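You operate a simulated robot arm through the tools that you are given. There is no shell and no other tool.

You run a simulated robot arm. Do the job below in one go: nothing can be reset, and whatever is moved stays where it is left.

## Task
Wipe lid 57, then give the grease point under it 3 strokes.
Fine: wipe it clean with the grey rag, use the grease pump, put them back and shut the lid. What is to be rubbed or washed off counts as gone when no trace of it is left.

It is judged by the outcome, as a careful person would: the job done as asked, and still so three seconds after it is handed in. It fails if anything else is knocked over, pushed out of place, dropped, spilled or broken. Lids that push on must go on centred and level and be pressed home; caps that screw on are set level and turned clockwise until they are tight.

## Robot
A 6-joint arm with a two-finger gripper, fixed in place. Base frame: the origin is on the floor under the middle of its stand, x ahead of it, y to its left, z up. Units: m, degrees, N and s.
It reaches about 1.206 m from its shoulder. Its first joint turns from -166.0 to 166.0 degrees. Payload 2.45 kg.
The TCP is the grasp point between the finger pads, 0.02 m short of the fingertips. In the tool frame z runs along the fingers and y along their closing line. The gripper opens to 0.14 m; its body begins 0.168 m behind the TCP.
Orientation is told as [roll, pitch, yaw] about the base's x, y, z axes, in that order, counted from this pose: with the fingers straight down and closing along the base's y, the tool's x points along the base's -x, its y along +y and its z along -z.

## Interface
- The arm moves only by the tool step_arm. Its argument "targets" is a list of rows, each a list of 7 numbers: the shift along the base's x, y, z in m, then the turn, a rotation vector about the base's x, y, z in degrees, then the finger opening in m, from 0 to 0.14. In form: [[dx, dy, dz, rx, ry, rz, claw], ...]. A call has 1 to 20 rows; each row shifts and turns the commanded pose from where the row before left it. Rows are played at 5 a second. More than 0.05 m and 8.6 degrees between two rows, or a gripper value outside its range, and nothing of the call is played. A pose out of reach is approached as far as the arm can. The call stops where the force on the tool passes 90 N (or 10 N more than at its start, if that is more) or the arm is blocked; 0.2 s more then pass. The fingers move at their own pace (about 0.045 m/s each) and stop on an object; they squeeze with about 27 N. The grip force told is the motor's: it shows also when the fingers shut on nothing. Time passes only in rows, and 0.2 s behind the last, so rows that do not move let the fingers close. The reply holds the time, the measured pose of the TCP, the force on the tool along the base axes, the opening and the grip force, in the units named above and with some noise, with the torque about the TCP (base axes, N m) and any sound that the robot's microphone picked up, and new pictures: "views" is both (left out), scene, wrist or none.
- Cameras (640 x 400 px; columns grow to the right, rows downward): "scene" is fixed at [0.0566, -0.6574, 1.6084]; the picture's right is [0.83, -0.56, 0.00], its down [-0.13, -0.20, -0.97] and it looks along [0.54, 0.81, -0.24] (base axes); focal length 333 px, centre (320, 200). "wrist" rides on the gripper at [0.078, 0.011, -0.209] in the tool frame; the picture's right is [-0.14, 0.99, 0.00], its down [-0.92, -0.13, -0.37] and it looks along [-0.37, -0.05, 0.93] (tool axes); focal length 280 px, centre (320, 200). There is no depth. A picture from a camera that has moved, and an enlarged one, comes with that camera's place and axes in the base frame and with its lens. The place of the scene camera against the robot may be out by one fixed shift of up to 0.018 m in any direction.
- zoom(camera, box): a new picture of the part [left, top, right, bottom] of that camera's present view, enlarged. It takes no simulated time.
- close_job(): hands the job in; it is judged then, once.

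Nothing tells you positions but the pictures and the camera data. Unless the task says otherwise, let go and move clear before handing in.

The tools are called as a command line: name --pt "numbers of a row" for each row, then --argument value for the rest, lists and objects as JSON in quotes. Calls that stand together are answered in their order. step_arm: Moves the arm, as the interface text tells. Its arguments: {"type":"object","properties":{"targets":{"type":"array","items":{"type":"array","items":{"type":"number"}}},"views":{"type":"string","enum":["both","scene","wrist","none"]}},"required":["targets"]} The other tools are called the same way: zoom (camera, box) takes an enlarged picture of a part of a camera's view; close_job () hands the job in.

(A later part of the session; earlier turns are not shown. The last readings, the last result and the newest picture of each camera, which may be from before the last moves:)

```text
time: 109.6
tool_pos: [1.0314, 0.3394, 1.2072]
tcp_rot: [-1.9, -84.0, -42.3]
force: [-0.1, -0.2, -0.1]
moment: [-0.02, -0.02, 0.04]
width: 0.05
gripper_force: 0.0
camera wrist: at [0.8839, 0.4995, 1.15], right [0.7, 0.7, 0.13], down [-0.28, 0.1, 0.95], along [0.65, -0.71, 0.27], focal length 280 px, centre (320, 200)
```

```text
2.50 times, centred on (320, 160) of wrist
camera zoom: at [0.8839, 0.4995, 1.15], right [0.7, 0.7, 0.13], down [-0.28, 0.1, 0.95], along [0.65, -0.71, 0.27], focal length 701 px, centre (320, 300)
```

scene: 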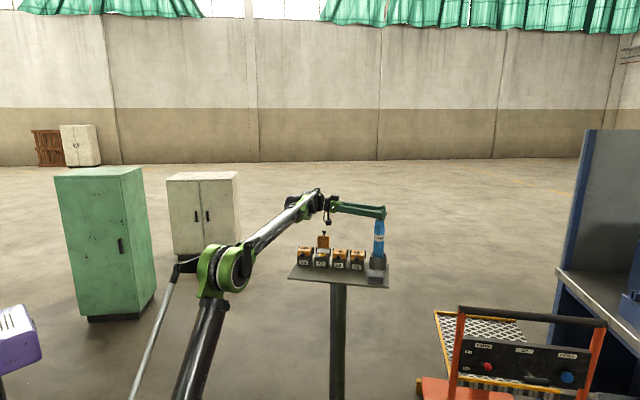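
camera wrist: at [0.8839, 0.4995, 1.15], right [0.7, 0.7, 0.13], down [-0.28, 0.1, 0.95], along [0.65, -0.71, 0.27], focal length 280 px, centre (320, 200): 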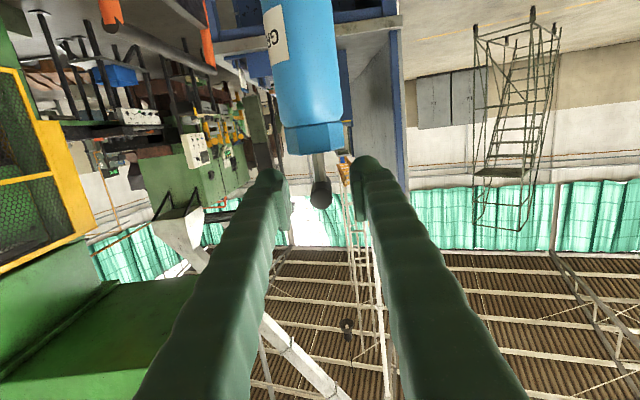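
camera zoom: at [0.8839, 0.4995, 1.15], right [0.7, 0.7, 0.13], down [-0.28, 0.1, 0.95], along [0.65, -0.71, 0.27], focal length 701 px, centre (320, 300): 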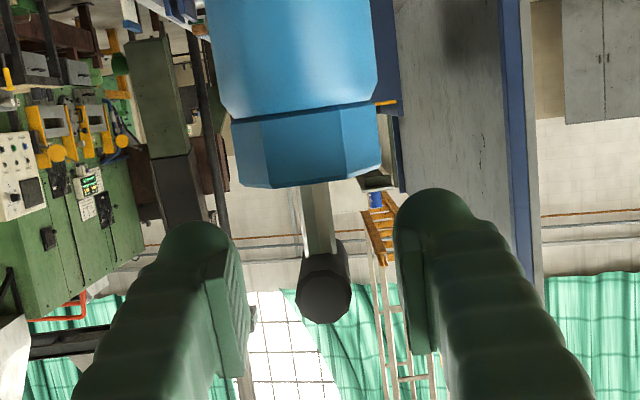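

The pump stands upright in its cup, free of the fingers. Backing straight out along the bar.

step_arm --pt "-0.013 0.0122 0.001 0 0 0 0.05" --pt "-0.013 0.0122 0.001 0 0 0 0.05" --pt "-0.013 0.0122 0.001 0 0 0 0.05" --pt "-0.014 0.0132 0.002 0 0 0 0.05" --pt "-0.02 0.018 0.005 0 0 0 0.05" --pt "0 0 0 0 0 0 0.05"

zoom --camera "scene" --box '[340, 195, 405, 290]'

```text
time: 111.0
tool_pos: [0.9581, 0.4085, 1.2154]
tcp_rot: [-2.0, -84.0, -42.2]
force: [0.0, 0.1, -0.7]
moment: [-0.02, 0.01, 0.01]
width: 0.0501
gripper_force: 0.0
camera wrist: at [0.8106, 0.567, 1.1598], right [0.7, 0.7, 0.13], down [-0.28, 0.1, 0.95], along [0.66, -0.71, 0.27], focal length 280 px, centre (320, 200)
```

scene: 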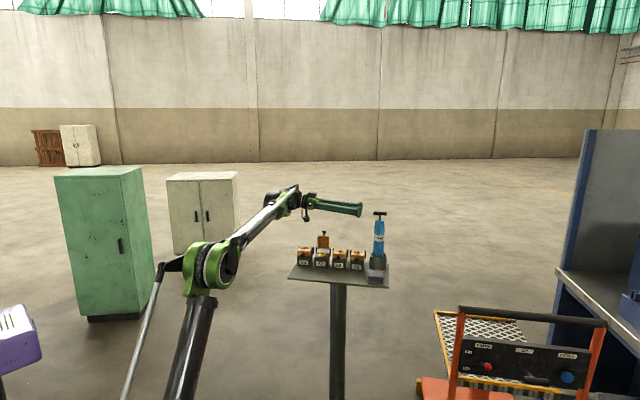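
wrist: 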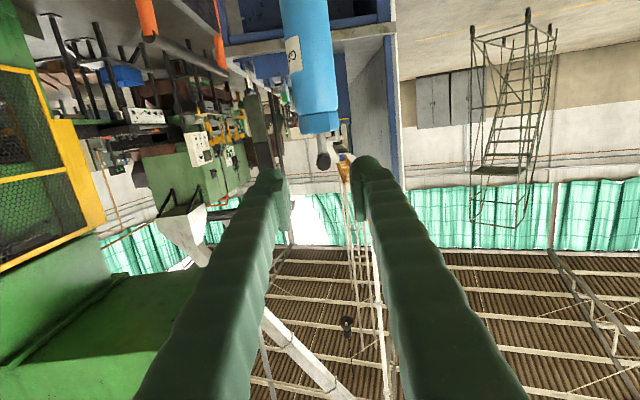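

```text
4.21 times, centred on (372, 242) of scene
camera zoom: at [0.0566, -0.6574, 1.6084], right [0.83, -0.56, 0.0], down [-0.13, -0.2, -0.97], along [0.54, 0.81, -0.24], focal length 1402 px, centre (99, 21)
```

zoom: 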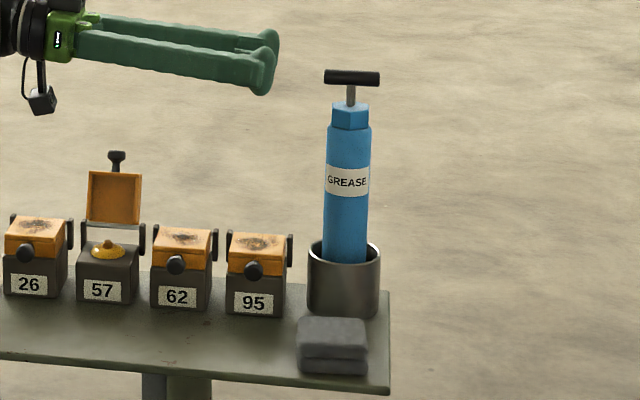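

The pump is back in place and upright. Next I'll shut lid 57: swinging the tool back round to face the boxes and tilting down above the open lid.

step_arm --pt "-0.014 0.0062 0.0 0 0 8.1 0.05" --pt "-0.014 0.0062 0.0 0 0 8.1 0.05" --pt "-0.014 0.0062 0.0 0 0 8.1 0.05" --pt "-0.014 0.0062 0.0 0 0 8.1 0.05" --pt "-0.014 0.0062 0.0 0 0 8.1 0.05" --pt "-0.014 0.0062 0.0 0 0 8.1 0.05" --pt "-0.014 0.0062 0.0 0 0 8.1 0.05" --pt "-0.014 0.0062 0.0 0 0 8.1 0.05" --pt "-0.014 0.0062 0.0 0 0 8.1 0.05" --pt "-0.014 0.0062 -0.007 0 0 8.1 0.05" --pt "-0.014 0.0062 -0.007 0 0 8.0 0.05" --pt "0.0035 0.0035 -0.005 -5.55 5.62 0 0.05" --pt "0.0035 0.0035 -0.005 -5.55 5.62 0 0.05" --pt "0.0035 0.0035 -0.005 -5.55 5.62 0 0.05" --pt "0.0035 0.0035 -0.005 -5.55 5.62 0 0.05" --pt "0.0035 0.0035 -0.005 -5.55 5.62 0 0.05" --pt "0 0 0 0 0 0 0.05"

```text
time: 114.6
tool_pos: [0.8378, 0.4837, 1.1682]
tcp_rot: [-7.7, -41.6, 43.0]
force: [-0.8, -0.6, 0.0]
moment: [-0.02, 0.02, 0.04]
width: 0.0501
gripper_force: 0.1
out of reach, approached as far as the arm can: row 10, 11
camera wrist: at [0.6692, 0.3789, 1.2699], right [-0.53, 0.85, -0.01], down [0.37, 0.24, 0.9], along [0.76, 0.47, -0.44], focal length 280 px, centre (320, 200)
```

scene: 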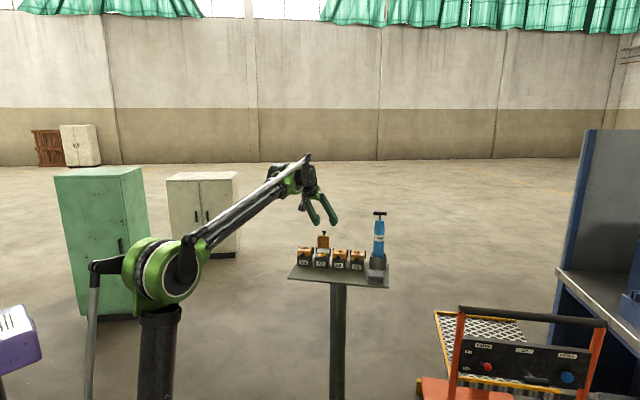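
wrist: 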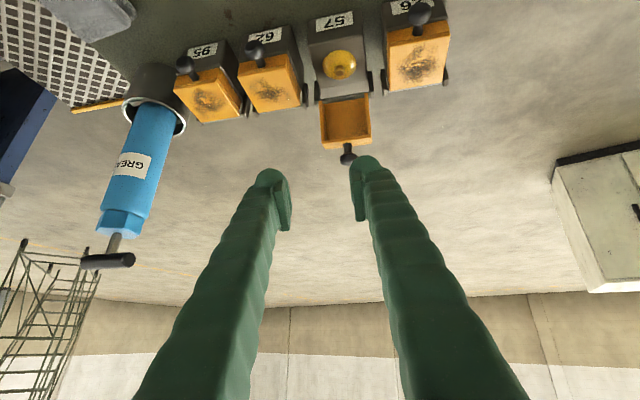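

Good view; the tool is a bit rolled because of a wrist limit. Levelling the tool and lining up above the open lid's knob.

step_arm --pt "-0.001 0.005 0 4.21 3.93 5.11 0.05" --pt "-0.001 0.005 0 0 0 2 0.05" --pt "-0.001 0.005 0 -4.1 4.1 0 0.05" --pt "-0.002 0.005 0 -4.1 4.1 0 0.05" --pt "0 0 0 0 0 0 0.05"

zoom --camera "wrist" --box '[230, 20, 430, 200]'

zoom --camera "scene" --box '[295, 215, 355, 275]'

```text
time: 115.8
tool_pos: [0.8333, 0.5039, 1.1682]
tcp_rot: [0.0, -30.1, 45.0]
force: [1.3, -0.3, -0.3]
moment: [0.0, -0.02, -0.02]
width: 0.0498
gripper_force: 0.1
camera wrist: at [0.704, 0.3897, 1.3093], right [-0.62, 0.78, 0.07], down [0.52, 0.34, 0.78], along [0.59, 0.52, -0.62], focal length 280 px, centre (320, 200)
```

scene: 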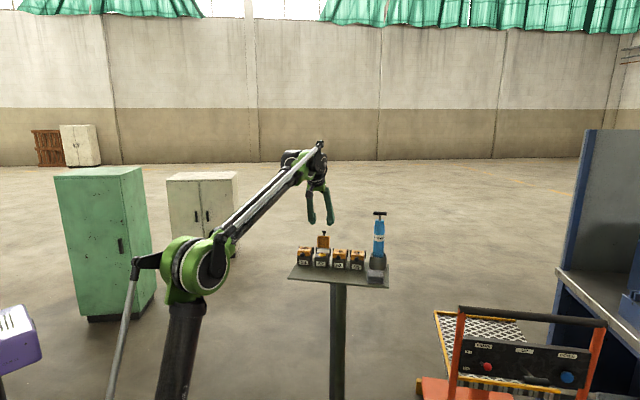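
wrist: 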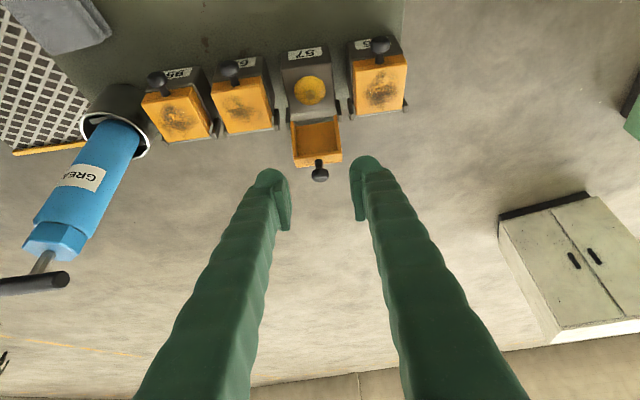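

```text
2.22 times, centred on (330, 110) of wrist
camera zoom: at [0.704, 0.3897, 1.3093], right [-0.62, 0.78, 0.07], down [0.52, 0.34, 0.78], along [0.59, 0.52, -0.62], focal length 623 px, centre (298, 400)
```

zoom: 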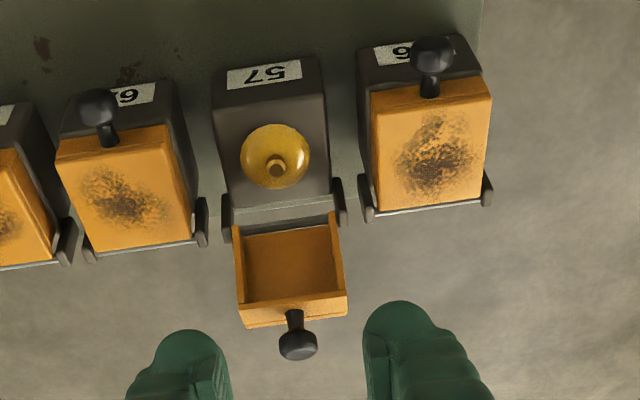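

```text
6.67 times, centred on (325, 245) of scene
camera zoom: at [0.0566, -0.6574, 1.6084], right [0.83, -0.56, 0.0], down [-0.13, -0.2, -0.97], along [0.54, 0.81, -0.24], focal length 2220 px, centre (287, -100)
```

zoom: 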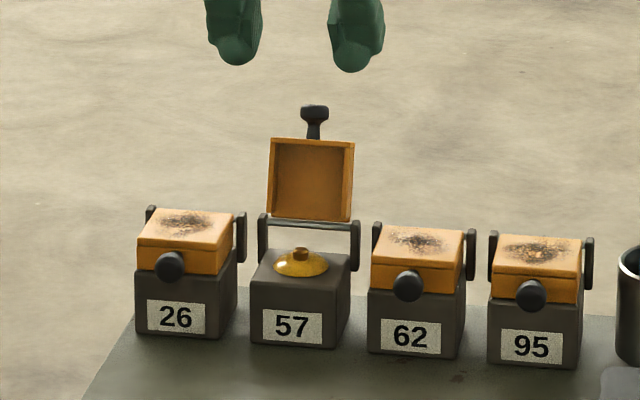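

The open knob is at about [0.881, 0.5475, 1.0865]. Moving to just above it with the fingers straddling it.

step_arm --pt "0.0152 0.0131 -0.0145 -3.6 3.6 0 0.05" --pt "0.0152 0.0131 -0.0145 0 0 0 0.05" --pt "0.005 0.005 -0.015 0 0 0 0.05" --pt "0 0 0 0 0 0 0.05"

zoom --camera "wrist" --box '[230, 90, 410, 240]'

zoom --camera "scene" --box '[295, 215, 355, 275]'

```text
time: 116.8
tool_pos: [0.8687, 0.5348, 1.123]
tcp_rot: [0.0, -25.1, 44.9]
force: [-0.5, 0.4, -0.5]
moment: [-0.01, -0.01, 0.01]
width: 0.0503
gripper_force: 0.0
camera wrist: at [0.7489, 0.4301, 1.2799], right [-0.61, 0.79, 0.06], down [0.57, 0.39, 0.72], along [0.55, 0.48, -0.69], focal length 280 px, centre (320, 200)
```

scene: 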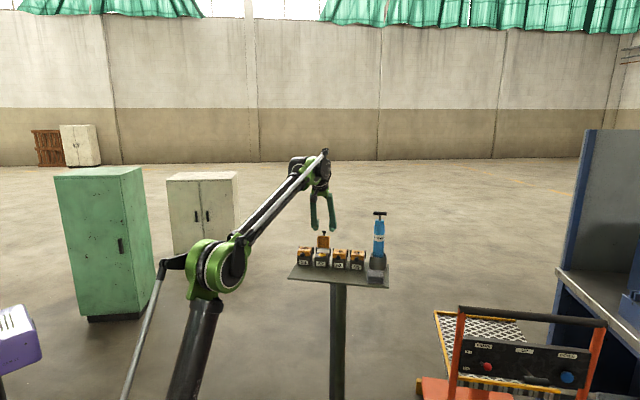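
wrist: 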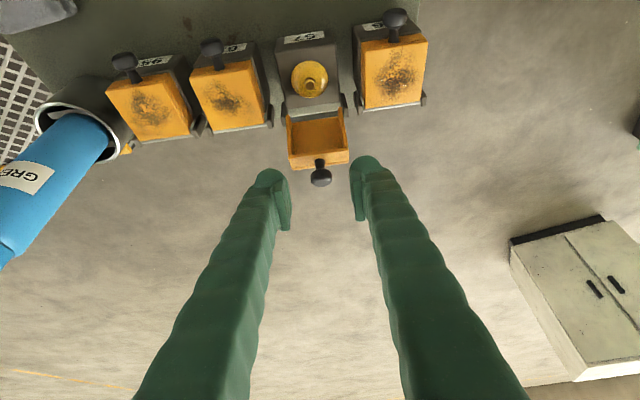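

```text
2.67 times, centred on (320, 165) of wrist
camera zoom: at [0.7489, 0.4301, 1.2799], right [-0.61, 0.79, 0.06], down [0.57, 0.39, 0.72], along [0.55, 0.48, -0.69], focal length 748 px, centre (320, 293)
```

zoom: 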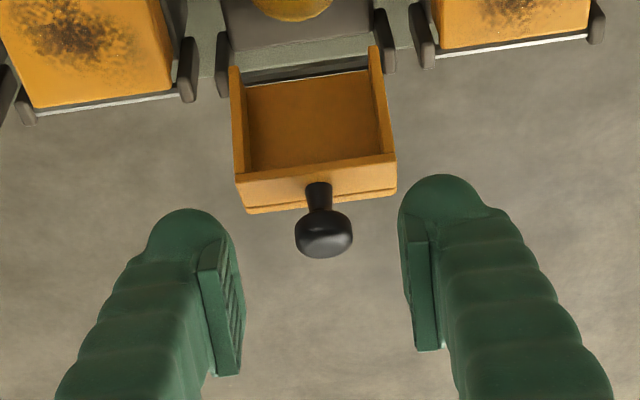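

```text
6.67 times, centred on (325, 245) of scene
camera zoom: at [0.0566, -0.6574, 1.6084], right [0.83, -0.56, 0.0], down [-0.13, -0.2, -0.97], along [0.54, 0.81, -0.24], focal length 2220 px, centre (287, -100)
```

zoom: 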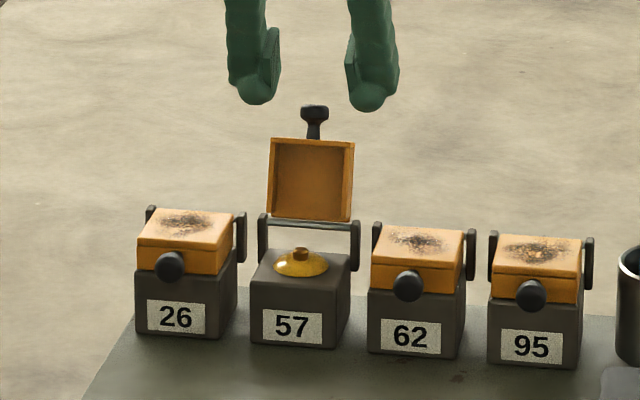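

The knob lies right on the tool axis, about 35 mm ahead. Moving in and closing on it.

step_arm --pt "0.003 0.0038 -0.0103 0 0 0 0.05" --pt "0.003 0.0038 -0.0103 0 0 0 0.05" --pt "0.0031 0.0037 -0.0102 0 0 0 0.05" --pt "0 0 0 0 0 0 0.05"

zoom --camera "wrist" --box '[230, 90, 410, 240]'

zoom --camera "scene" --box '[295, 215, 355, 275]'

```text
time: 117.8
tool_pos: [0.8772, 0.5447, 1.0925]
tcp_rot: [0.1, -25.0, 45.0]
force: [0.1, -0.7, -0.2]
moment: [0.01, 0.0, 0.01]
width: 0.05
gripper_force: 0.0
camera wrist: at [0.7572, 0.4408, 1.2494], right [-0.61, 0.79, 0.06], down [0.57, 0.39, 0.72], along [0.55, 0.48, -0.69], focal length 280 px, centre (320, 200)
```

scene: 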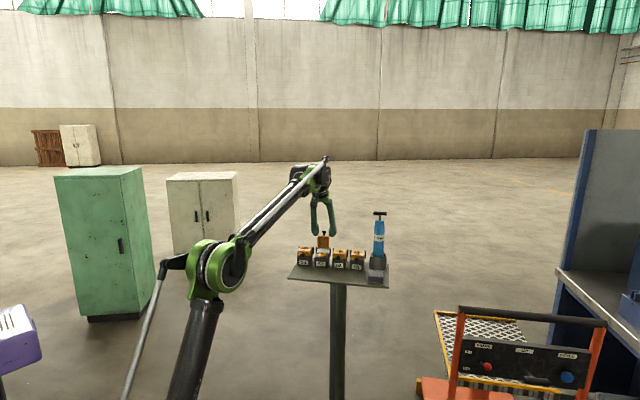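
wrist: 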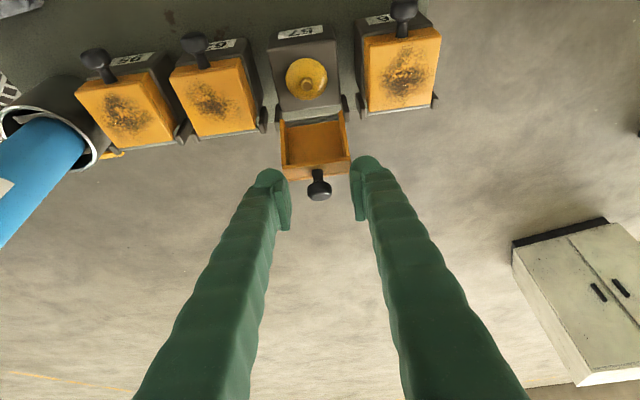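

```text
2.67 times, centred on (320, 165) of wrist
camera zoom: at [0.7572, 0.4408, 1.2494], right [-0.61, 0.79, 0.06], down [0.57, 0.39, 0.72], along [0.55, 0.48, -0.69], focal length 748 px, centre (320, 293)
```

zoom: 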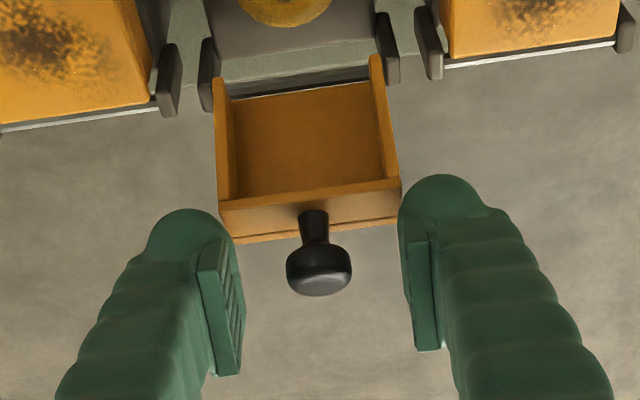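

```text
6.67 times, centred on (325, 245) of scene
camera zoom: at [0.0566, -0.6574, 1.6084], right [0.83, -0.56, 0.0], down [-0.13, -0.2, -0.97], along [0.54, 0.81, -0.24], focal length 2220 px, centre (287, -100)
```

zoom: 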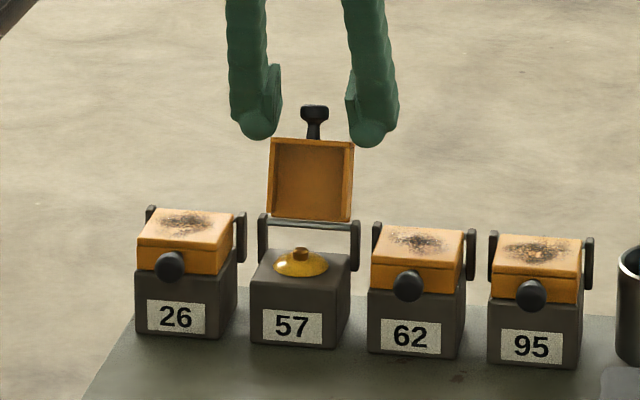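

The knob is exactly between the pads. A 2 mm retreat for clearance from the lid edge, then closing the grip.

step_arm --pt "-0.0006 -0.0006 0.0018 0 0 0 0.05" --pt "0 0 0 0 0 0 0.03" --pt "0 0 0 0 0 0 0.01" --pt "0 0 0 0 0 0 0.01" --pt "0 0 0 0 0 0 0.01" --views "scene"

zoom --camera "scene" --box '[295, 215, 355, 275]'

```text
time: 119.0
tool_pos: [0.8768, 0.5444, 1.095]
tcp_rot: [0.0, -25.0, 44.9]
force: [3.8, 1.0, 13.8]
moment: [0.01, 0.01, -0.03]
width: 0.0151
gripper_force: 41.7
```

scene: 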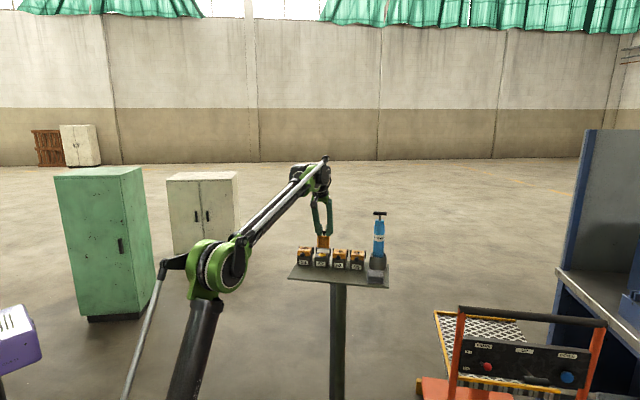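

```text
6.67 times, centred on (325, 245) of scene
camera zoom: at [0.0566, -0.6574, 1.6084], right [0.83, -0.56, 0.0], down [-0.13, -0.2, -0.97], along [0.54, 0.81, -0.24], focal length 2220 px, centre (287, -100)
```

zoom: 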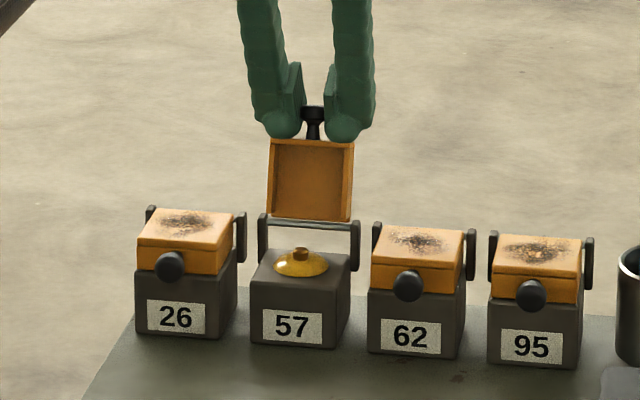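

Gripped. Now swinging the lid closed along its arc, in short stages with force checks.

step_arm --pt "-0.0069 -0.0069 0.0025 1.98 -1.98 0 0.01" --pt "-0.0069 -0.0069 0.0014 1.98 -1.98 0 0.01" --pt "-0.0071 -0.0071 0.0001 1.98 -1.98 0 0.01" --pt "0 0 0 0 0 0 0.01" --views "scene"

zoom --camera "scene" --box '[295, 215, 355, 275]'

```text
time: 120.0
tool_pos: [0.8556, 0.5249, 1.097]
tcp_rot: [0.1, -33.3, 45.0]
force: [8.0, 1.9, -17.7]
moment: [0.27, -0.28, 0.07]
width: 0.0156
gripper_force: 40.8
```

scene: 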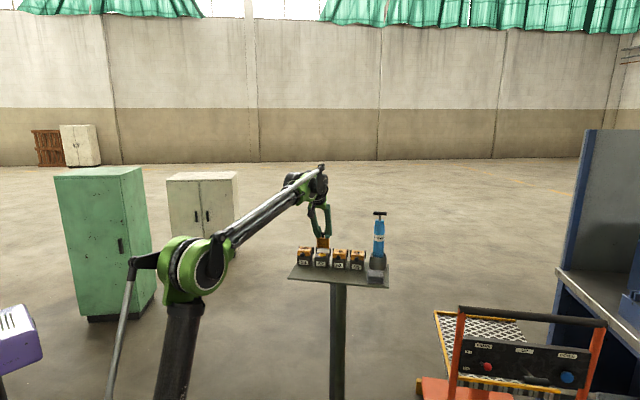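

```text
6.67 times, centred on (325, 245) of scene
camera zoom: at [0.0566, -0.6574, 1.6084], right [0.83, -0.56, 0.0], down [-0.13, -0.2, -0.97], along [0.54, 0.81, -0.24], focal length 2220 px, centre (287, -100)
```

zoom: 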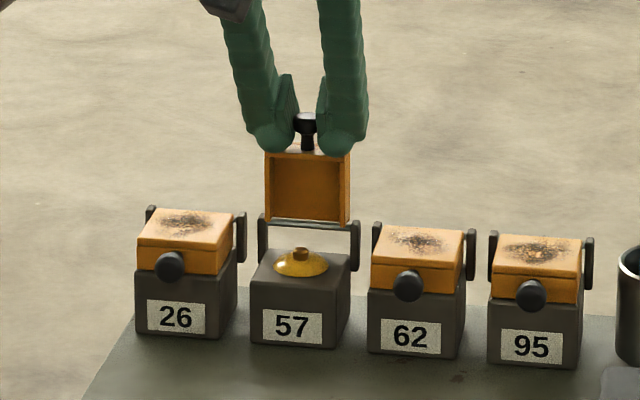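

step_arm --pt "-0.0069 -0.0072 -0.0022 1.98 -1.98 0 0.01" --pt "-0.0069 -0.0069 -0.0024 1.98 -1.98 0 0.01" --pt "-0.0067 -0.0067 -0.0035 1.98 -1.98 0 0.01" --pt "0 0 0 0 0 0 0.01" --views "none"

```text
time: 121.0
tool_pos: [0.8367, 0.5037, 1.09]
tcp_rot: [-0.1, -41.8, 45.0]
force: [11.3, 9.8, -14.7]
moment: [0.43, -0.43, 0.01]
width: 0.0156
gripper_force: 41.8
```

step_arm --pt "-0.0059 -0.0059 -0.0059 1.98 -1.98 0 0.01" --pt "-0.0059 -0.0059 -0.0057 1.98 -1.98 0 0.01" --pt "-0.0052 -0.0052 -0.0067 1.98 -1.98 0 0.01" --pt "0 0 0 0 0 0 0.01" --views "scene"

zoom --camera "scene" --box '[295, 215, 355, 275]'

```text
time: 122.0
tool_pos: [0.8175, 0.4862, 1.0725]
tcp_rot: [0.2, -50.1, 45.0]
force: [12.3, 10.2, -1.7]
moment: [0.59, -0.58, -0.01]
width: 0.0164
gripper_force: 41.2
```

scene: 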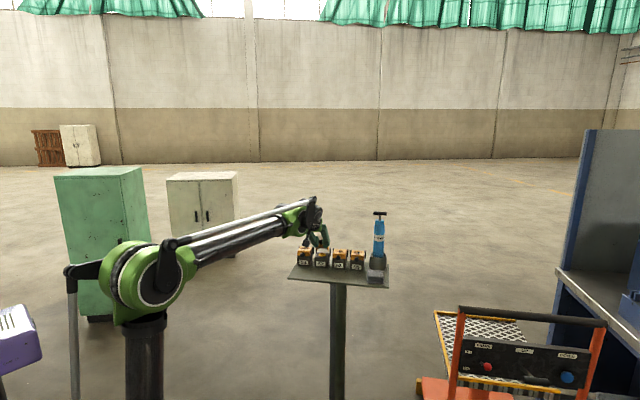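

```text
6.67 times, centred on (325, 245) of scene
camera zoom: at [0.0566, -0.6574, 1.6084], right [0.83, -0.56, 0.0], down [-0.13, -0.2, -0.97], along [0.54, 0.81, -0.24], focal length 2220 px, centre (287, -100)
```

zoom: 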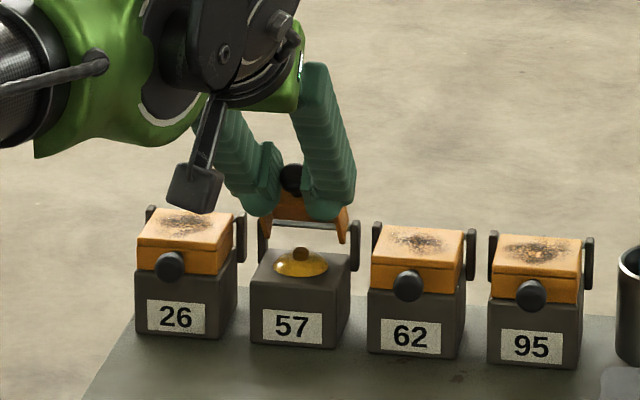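

step_arm --pt "-0.0043 -0.0043 -0.0083 1.98 -1.98 0 0.01" --pt "-0.004 -0.004 -0.0083 1.98 -1.98 0 0.01" --pt "-0.0032 -0.0032 -0.009 1.98 -1.98 0 0.01" --pt "0 0 0 0 0 0 0.01" --views "none"

```text
time: 123.0
tool_pos: [0.8071, 0.4738, 1.0468]
tcp_rot: [0.1, -58.6, 44.8]
force: [9.1, 4.1, 3.8]
moment: [0.49, -0.42, -0.05]
width: 0.0158
gripper_force: 41.3
```

step_arm --pt "-0.0022 -0.0022 -0.0094 1.98 -1.98 0 0.01" --pt "-0.0014 -0.0014 -0.0098 1.98 -1.98 0 0.01" --pt "0 0 0 0 0 0 0.01" --views "scene"

zoom --camera "scene" --box '[295, 215, 355, 275]'

```text
time: 123.8
tool_pos: [0.8029, 0.4708, 1.027]
tcp_rot: [0.1, -64.3, 44.9]
force: [11.9, 0.3, 8.5]
moment: [0.68, -0.6, -0.06]
width: 0.0152
gripper_force: 41.1
```

scene: 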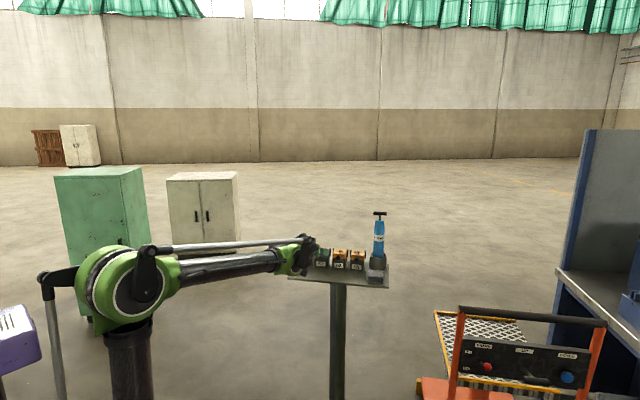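

```text
6.67 times, centred on (325, 245) of scene
camera zoom: at [0.0566, -0.6574, 1.6084], right [0.83, -0.56, 0.0], down [-0.13, -0.2, -0.97], along [0.54, 0.81, -0.24], focal length 2220 px, centre (287, -100)
```

zoom: 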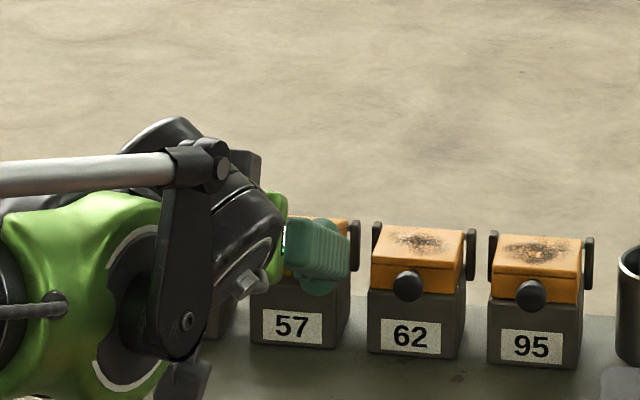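

step_arm --pt "-0.0004 -0.0004 -0.006 1.4 -1.4 0 0.01" --pt "0 0 -0.005 1.4 -1.4 0 0.01" --pt "0 0 0 0 0 0 0.01" --views "none"

```text
time: 124.6
tool_pos: [0.802, 0.4693, 1.0167]
tcp_rot: [0.1, -68.2, 45.0]
force: [5.0, -10.4, 7.5]
moment: [0.5, -0.38, -0.05]
width: 0.0155
gripper_force: 40.5
```

step_arm --pt "0.0003 -0.0003 -0.003 0.3 -0.3 0 0.01" --pt "0 0 0 0 0 0 0.01" --views "none"

step_arm --pt "0 0 -0.002 0 0 0 0.01" --pt "0 0 0 0 0 0 0.01" --views "both"

zoom --camera "wrist" --box '[230, 90, 410, 240]'

zoom --camera "scene" --box '[305, 235, 345, 275]'

```text
time: 125.2
tool_pos: [0.8025, 0.4699, 1.0151]
tcp_rot: [0.1, -68.7, 45.1]
force: [-1.2, -9.9, 12.8]
moment: [0.83, -0.75, -0.06]
width: 0.0149
gripper_force: 40.9
```

```text
time: 125.8
tool_pos: [0.8026, 0.4704, 1.0125]
tcp_rot: [0.1, -68.6, 45.0]
force: [-0.3, -3.4, 12.6]
moment: [0.83, -0.78, -0.04]
width: 0.0149
gripper_force: 41.6
camera wrist: at [0.6373, 0.3206, 1.0157], right [-0.67, 0.74, 0.13], down [0.09, -0.1, 0.99], along [0.74, 0.67, 0.0], focal length 280 px, centre (320, 200)
```

scene: 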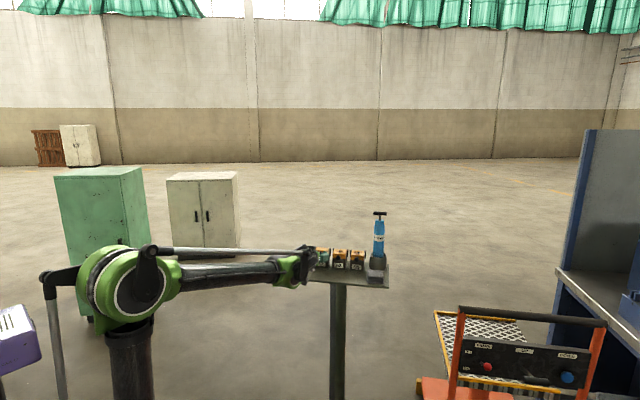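
wrist: 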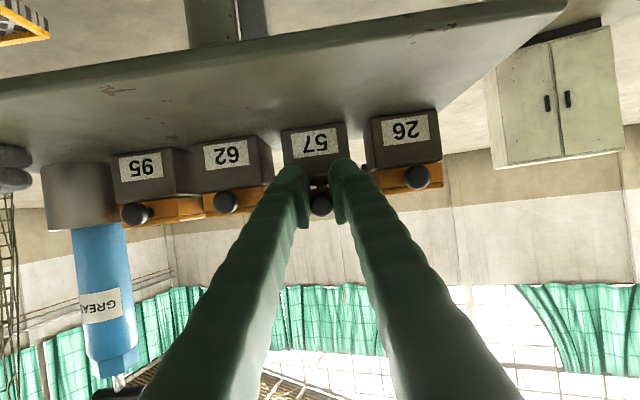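

```text
2.67 times, centred on (320, 165) of wrist
camera zoom: at [0.6373, 0.3206, 1.0157], right [-0.67, 0.74, 0.13], down [0.09, -0.1, 0.99], along [0.74, 0.67, 0.0], focal length 748 px, centre (320, 293)
```

zoom: 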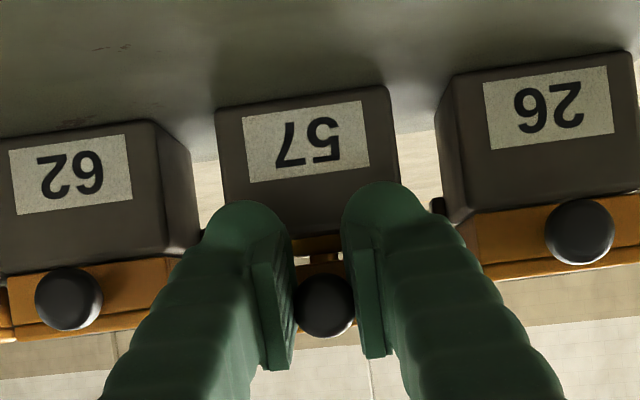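

```text
10.00 times, centred on (325, 255) of scene
camera zoom: at [0.0566, -0.6574, 1.6084], right [0.83, -0.56, 0.0], down [-0.13, -0.2, -0.97], along [0.54, 0.81, -0.24], focal length 3331 px, centre (270, -350)
```

zoom: 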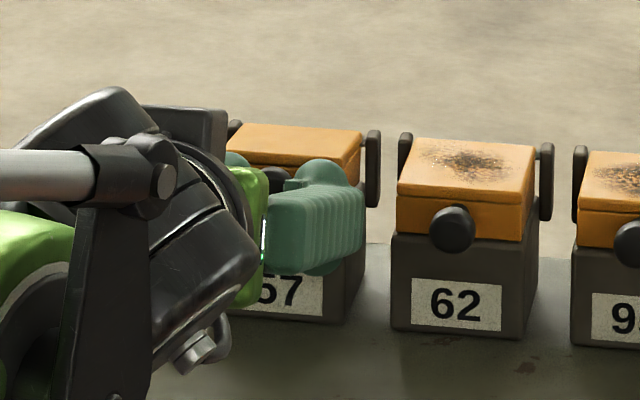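

The knob has slid to the pads' upper edge with the lid about 1 cm from shut. I'll let go so it settles, then back off and press it home from above.

step_arm --pt "0 0 0 0 0 0 0.03" --pt "0 0 0 0 0 0 0.05" --pt "0 0 0 0 0 0 0.05" --pt "-0.0136 -0.0136 0.007 0 0 0 0.05" --pt "-0.0136 -0.0136 0.007 0 0 0 0.05" --pt "-0.0136 -0.0136 0.007 0 0 0 0.05" --pt "-0.0136 -0.0136 0.01 0 0 0 0.05" --pt "0 0 0 0 0 0 0.05"

zoom --camera "wrist" --box '[230, 60, 410, 210]'

zoom --camera "scene" --box '[295, 230, 355, 280]'

```text
time: 127.6
tool_pos: [0.7471, 0.4154, 1.0432]
tcp_rot: [-0.1, -68.7, 45.1]
force: [0.2, 0.2, 0.0]
moment: [0.01, -0.02, -0.01]
width: 0.0499
gripper_force: 0.0
camera wrist: at [0.582, 0.2657, 1.0461], right [-0.67, 0.74, 0.13], down [0.09, -0.1, 0.99], along [0.74, 0.67, 0.0], focal length 280 px, centre (320, 200)
```

scene: 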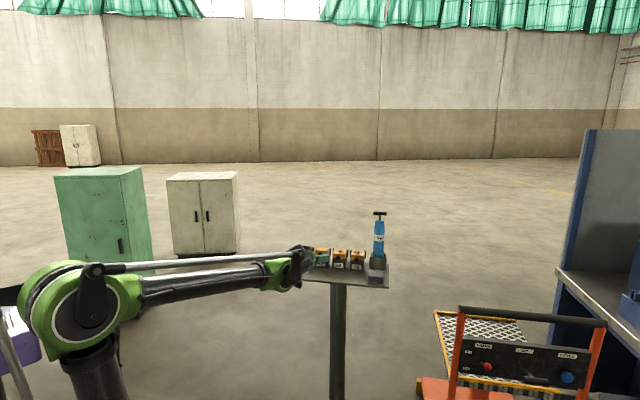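
wrist: 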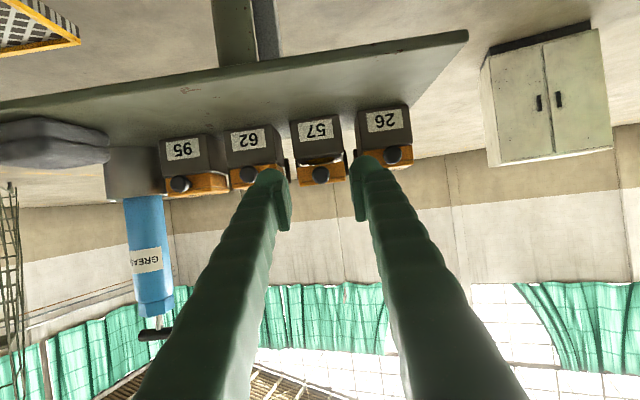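

```text
2.67 times, centred on (320, 135) of wrist
camera zoom: at [0.582, 0.2657, 1.0461], right [-0.67, 0.74, 0.13], down [0.09, -0.1, 0.99], along [0.74, 0.67, 0.0], focal length 748 px, centre (320, 373)
```

zoom: 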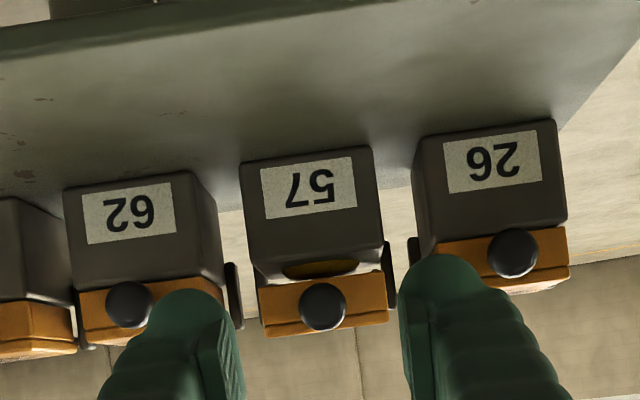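

```text
8.00 times, centred on (325, 255) of scene
camera zoom: at [0.0566, -0.6574, 1.6084], right [0.83, -0.56, 0.0], down [-0.13, -0.2, -0.97], along [0.54, 0.81, -0.24], focal length 2664 px, centre (280, -240)
```

zoom: 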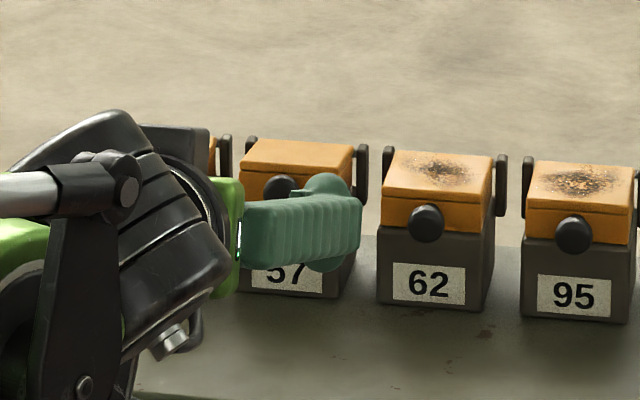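

The lid holds about 1 cm open on hinge friction. I'll rise, close the fingers, and press the lid down from above near its front edge.

step_arm --pt "-0.005 -0.005 0.03 0 0 0 0.03" --pt "0 0 0.03 0 0 0 0.01" --pt "0.0 0.0 0.03 0 0 0 0.0" --pt "0.0185 0.0189 -0.005 -5.47 5.47 0 0.0" --pt "0.0185 0.0189 -0.005 -5.47 5.47 0 0.0" --pt "0.0185 0.0189 -0.005 -5.47 5.47 0 0.0" --pt "0.0185 0.0189 -0.005 -5.47 5.47 0 0.0" --pt "0.0185 0.0189 -0.005 -5.47 5.47 0 0.0" --pt "0 0 0 0 0 0 0.0"

zoom --camera "wrist" --box '[220, 40, 420, 220]'

zoom --camera "scene" --box '[295, 225, 355, 280]'

```text
time: 129.6
tool_pos: [0.8371, 0.5055, 1.1081]
tcp_rot: [-0.1, -30.0, 45.0]
force: [0.5, 0.6, 0.3]
moment: [-0.05, 0.02, -0.01]
width: 0.0
gripper_force: 27.3
camera wrist: at [0.7071, 0.3916, 1.2497], right [-0.62, 0.78, 0.07], down [0.53, 0.34, 0.78], along [0.59, 0.52, -0.62], focal length 280 px, centre (320, 200)
```

scene: 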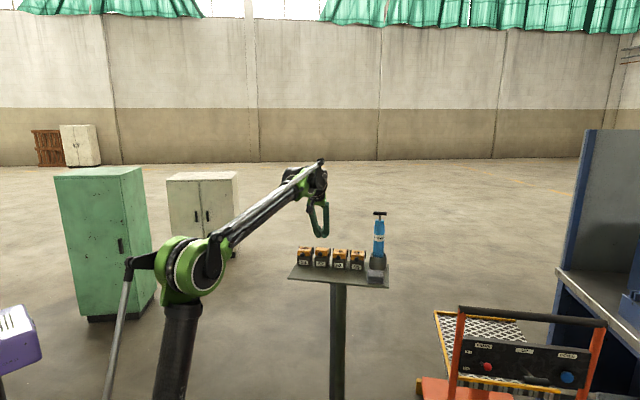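
wrist: 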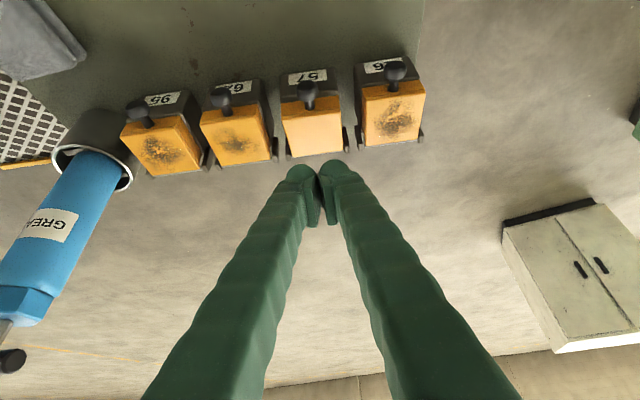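

```text
2.22 times, centred on (320, 130) of wrist
camera zoom: at [0.7071, 0.3916, 1.2497], right [-0.62, 0.78, 0.07], down [0.53, 0.34, 0.78], along [0.59, 0.52, -0.62], focal length 623 px, centre (320, 356)
```

zoom: 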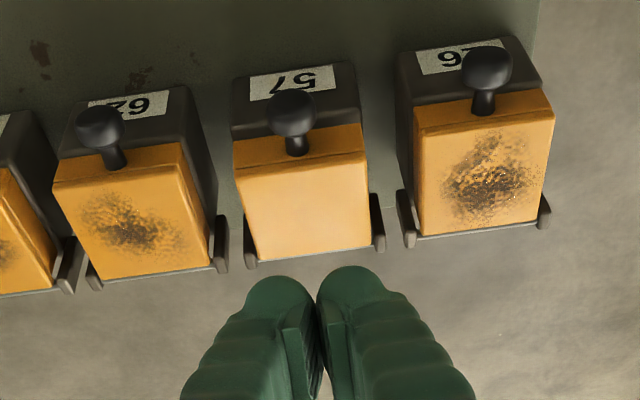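

```text
7.27 times, centred on (325, 252) of scene
camera zoom: at [0.0566, -0.6574, 1.6084], right [0.83, -0.56, 0.0], down [-0.13, -0.2, -0.97], along [0.54, 0.81, -0.24], focal length 2422 px, centre (284, -182)
```

zoom: 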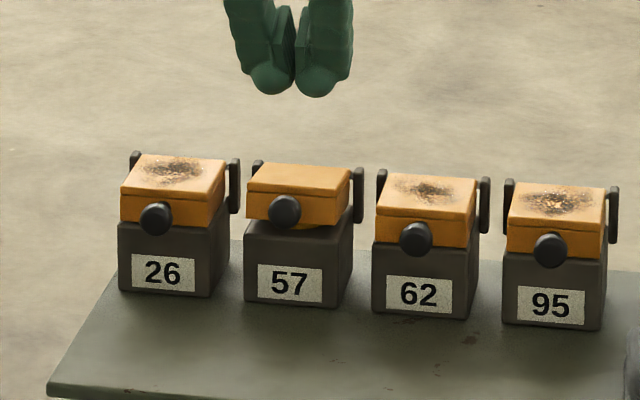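

Fingers closed and right above lid 57, which is about 10° ajar. Pressing down gently now.

step_arm --pt "-0.003 -0.003 -0.02 0 0 0 0.0" --pt "0 0 -0.02 0 0 0 0.0" --pt "0 0 -0.006 0 0 0 0.0" --pt "0 0 0 0 0 0 0.0" --views "scene"

zoom --camera "scene" --box '[295, 225, 355, 280]'

```text
time: 130.6
tool_pos: [0.8325, 0.5028, 1.0638]
tcp_rot: [0.1, -29.9, 45.0]
force: [0.0, -0.4, -0.6]
moment: [0.02, 0.0, -0.01]
width: 0.0
gripper_force: 26.8
```

scene: 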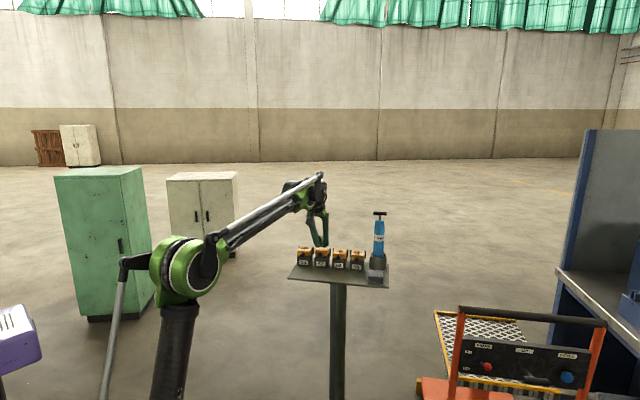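

```text
7.27 times, centred on (325, 252) of scene
camera zoom: at [0.0566, -0.6574, 1.6084], right [0.83, -0.56, 0.0], down [-0.13, -0.2, -0.97], along [0.54, 0.81, -0.24], focal length 2422 px, centre (284, -182)
```

zoom: 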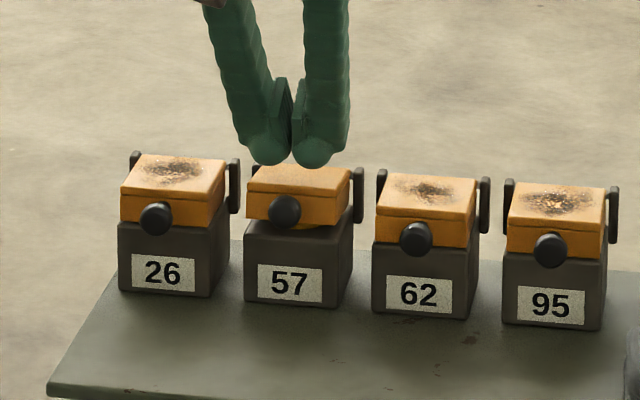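

step_arm --pt "-0.002 -0.002 -0.004 0 0 0 0.0" --pt "0 0 -0.004 0 0 0 0.0" --pt "0 0 -0.003 0 0 0 0.0" --pt "0 0 0 0 0 0 0.0" --views "scene"

zoom --camera "scene" --box '[295, 225, 355, 280]'

```text
time: 131.6
tool_pos: [0.8313, 0.5018, 1.0511]
tcp_rot: [0.1, -29.9, 45.0]
force: [-0.7, 0.7, -0.3]
moment: [0.01, 0.02, 0.01]
width: 0.0
gripper_force: 26.6
```

scene: 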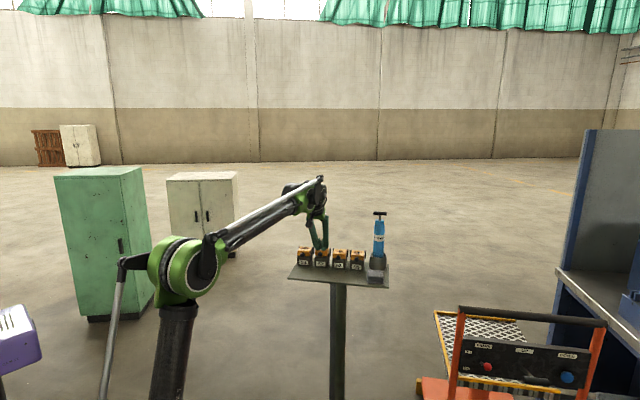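

```text
7.27 times, centred on (325, 252) of scene
camera zoom: at [0.0566, -0.6574, 1.6084], right [0.83, -0.56, 0.0], down [-0.13, -0.2, -0.97], along [0.54, 0.81, -0.24], focal length 2422 px, centre (284, -182)
```

zoom: 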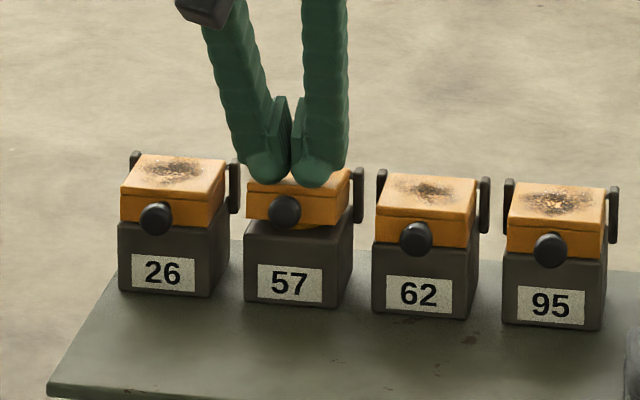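

step_arm --pt "0 0 -0.003 0 0 0 0.0" --pt "0 0 -0.003 0 0 0 0.0" --pt "0 0 0 0 0 0 0.0" --views "none"

step_arm --pt "0 0 -0.003 0 0 0 0.0" --pt "0 0 0 0 0 0 0.0" --views "scene"

zoom --camera "scene" --box '[295, 225, 355, 280]'

```text
time: 132.4
tool_pos: [0.8316, 0.5022, 1.0456]
tcp_rot: [-0.1, -29.9, 45.0]
force: [0.5, -1.2, 0.4]
moment: [-0.01, 0.02, -0.01]
width: 0.0002
gripper_force: 27.4
```

```text
time: 133.0
tool_pos: [0.8321, 0.5007, 1.0421]
tcp_rot: [0.0, -30.0, 45.0]
force: [4.4, 3.4, 14.1]
moment: [0.02, -0.08, -0.02]
width: 0.006
gripper_force: 29.3
```

scene: 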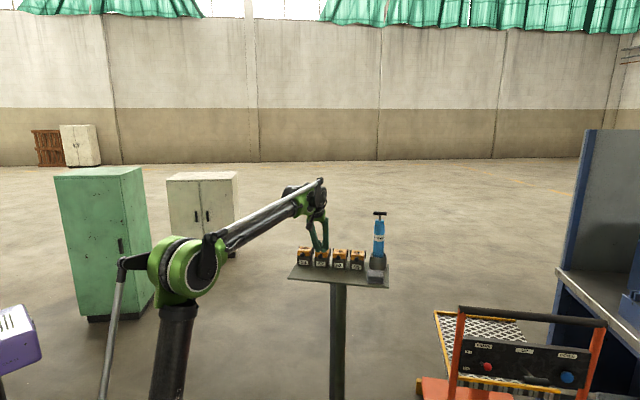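

```text
7.27 times, centred on (325, 252) of scene
camera zoom: at [0.0566, -0.6574, 1.6084], right [0.83, -0.56, 0.0], down [-0.13, -0.2, -0.97], along [0.54, 0.81, -0.24], focal length 2422 px, centre (284, -182)
```

zoom: 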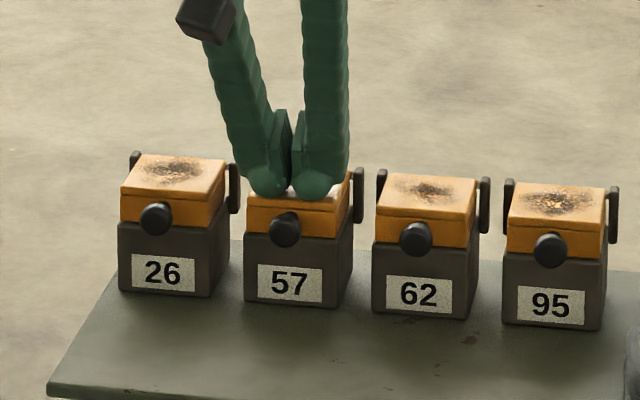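

The lid is down now (14 N). A touch more pressure to make sure it is fully home, then lifting away.

step_arm --pt "0 0 -0.001 0 0 0 0.0" --pt "0 0 -0.001 0 0 0 0.0" --pt "0 0 0 0 0 0 0.0" --views "none"

step_arm --pt "0 0 0.01 0 0 0 0.0" --pt "0 0 0.03 0 0 0 0.0" --pt "-0.005 -0.005 0.03 0 0 0 0.0" --pt "-0.02 -0.02 0.02 0 0 0 0.0" --pt "0 0 0 0 0 0 0.0"

zoom --camera "scene" --box '[295, 225, 355, 280]'

zoom --camera "wrist" --box '[220, 40, 420, 220]'

```text
time: 133.8
tool_pos: [0.8307, 0.501, 1.0412]
tcp_rot: [0.0, -30.2, 45.0]
force: [11.4, 11.5, 43.3]
moment: [0.14, -0.16, 0.01]
width: 0.006
gripper_force: 29.2
```

```text
time: 135.0
tool_pos: [0.8055, 0.4757, 1.1287]
tcp_rot: [0.0, -30.0, 45.0]
force: [-0.5, 0.3, -0.8]
moment: [-0.02, 0.0, 0.01]
width: 0.0
gripper_force: 29.5
camera wrist: at [0.676, 0.3629, 1.2709], right [-0.62, 0.78, 0.07], down [0.52, 0.34, 0.78], along [0.59, 0.52, -0.62], focal length 280 px, centre (320, 200)
```

scene: 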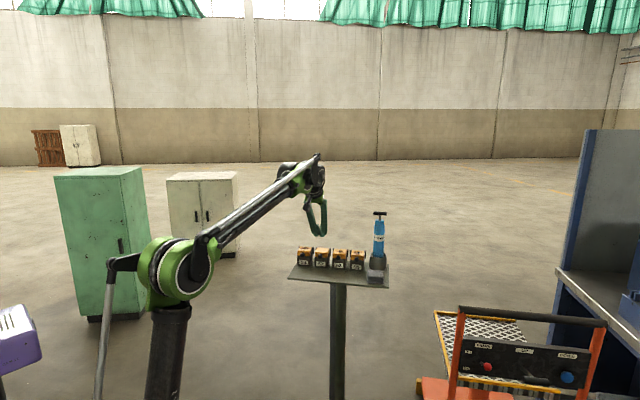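
wrist: 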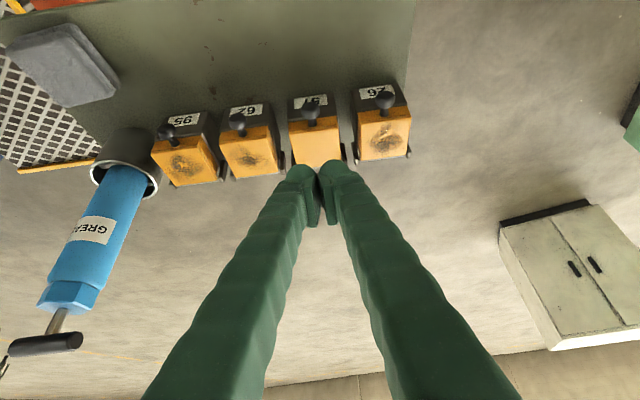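

```text
7.27 times, centred on (325, 252) of scene
camera zoom: at [0.0566, -0.6574, 1.6084], right [0.83, -0.56, 0.0], down [-0.13, -0.2, -0.97], along [0.54, 0.81, -0.24], focal length 2422 px, centre (284, -182)
```

zoom: 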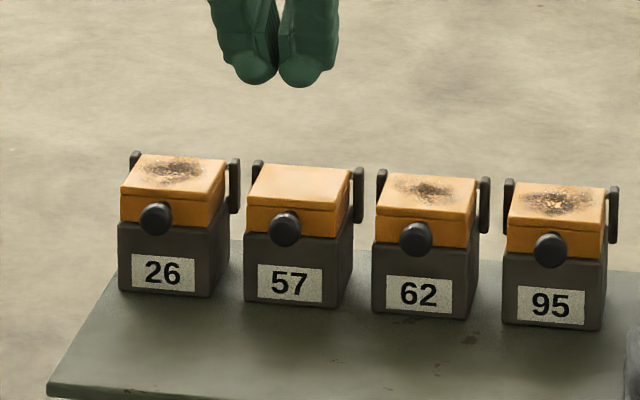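

```text
2.22 times, centred on (320, 130) of wrist
camera zoom: at [0.676, 0.3629, 1.2709], right [-0.62, 0.78, 0.07], down [0.52, 0.34, 0.78], along [0.59, 0.52, -0.62], focal length 623 px, centre (320, 356)
```

zoom: 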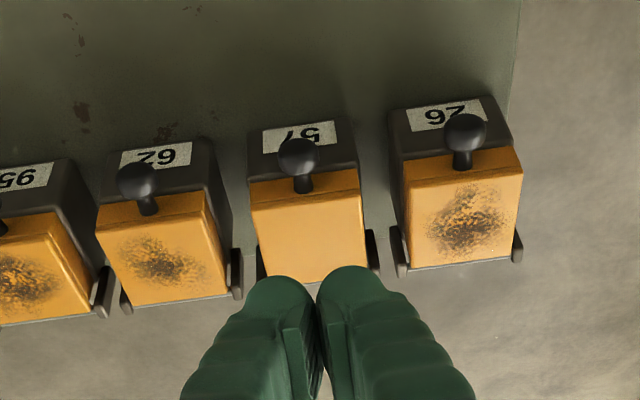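

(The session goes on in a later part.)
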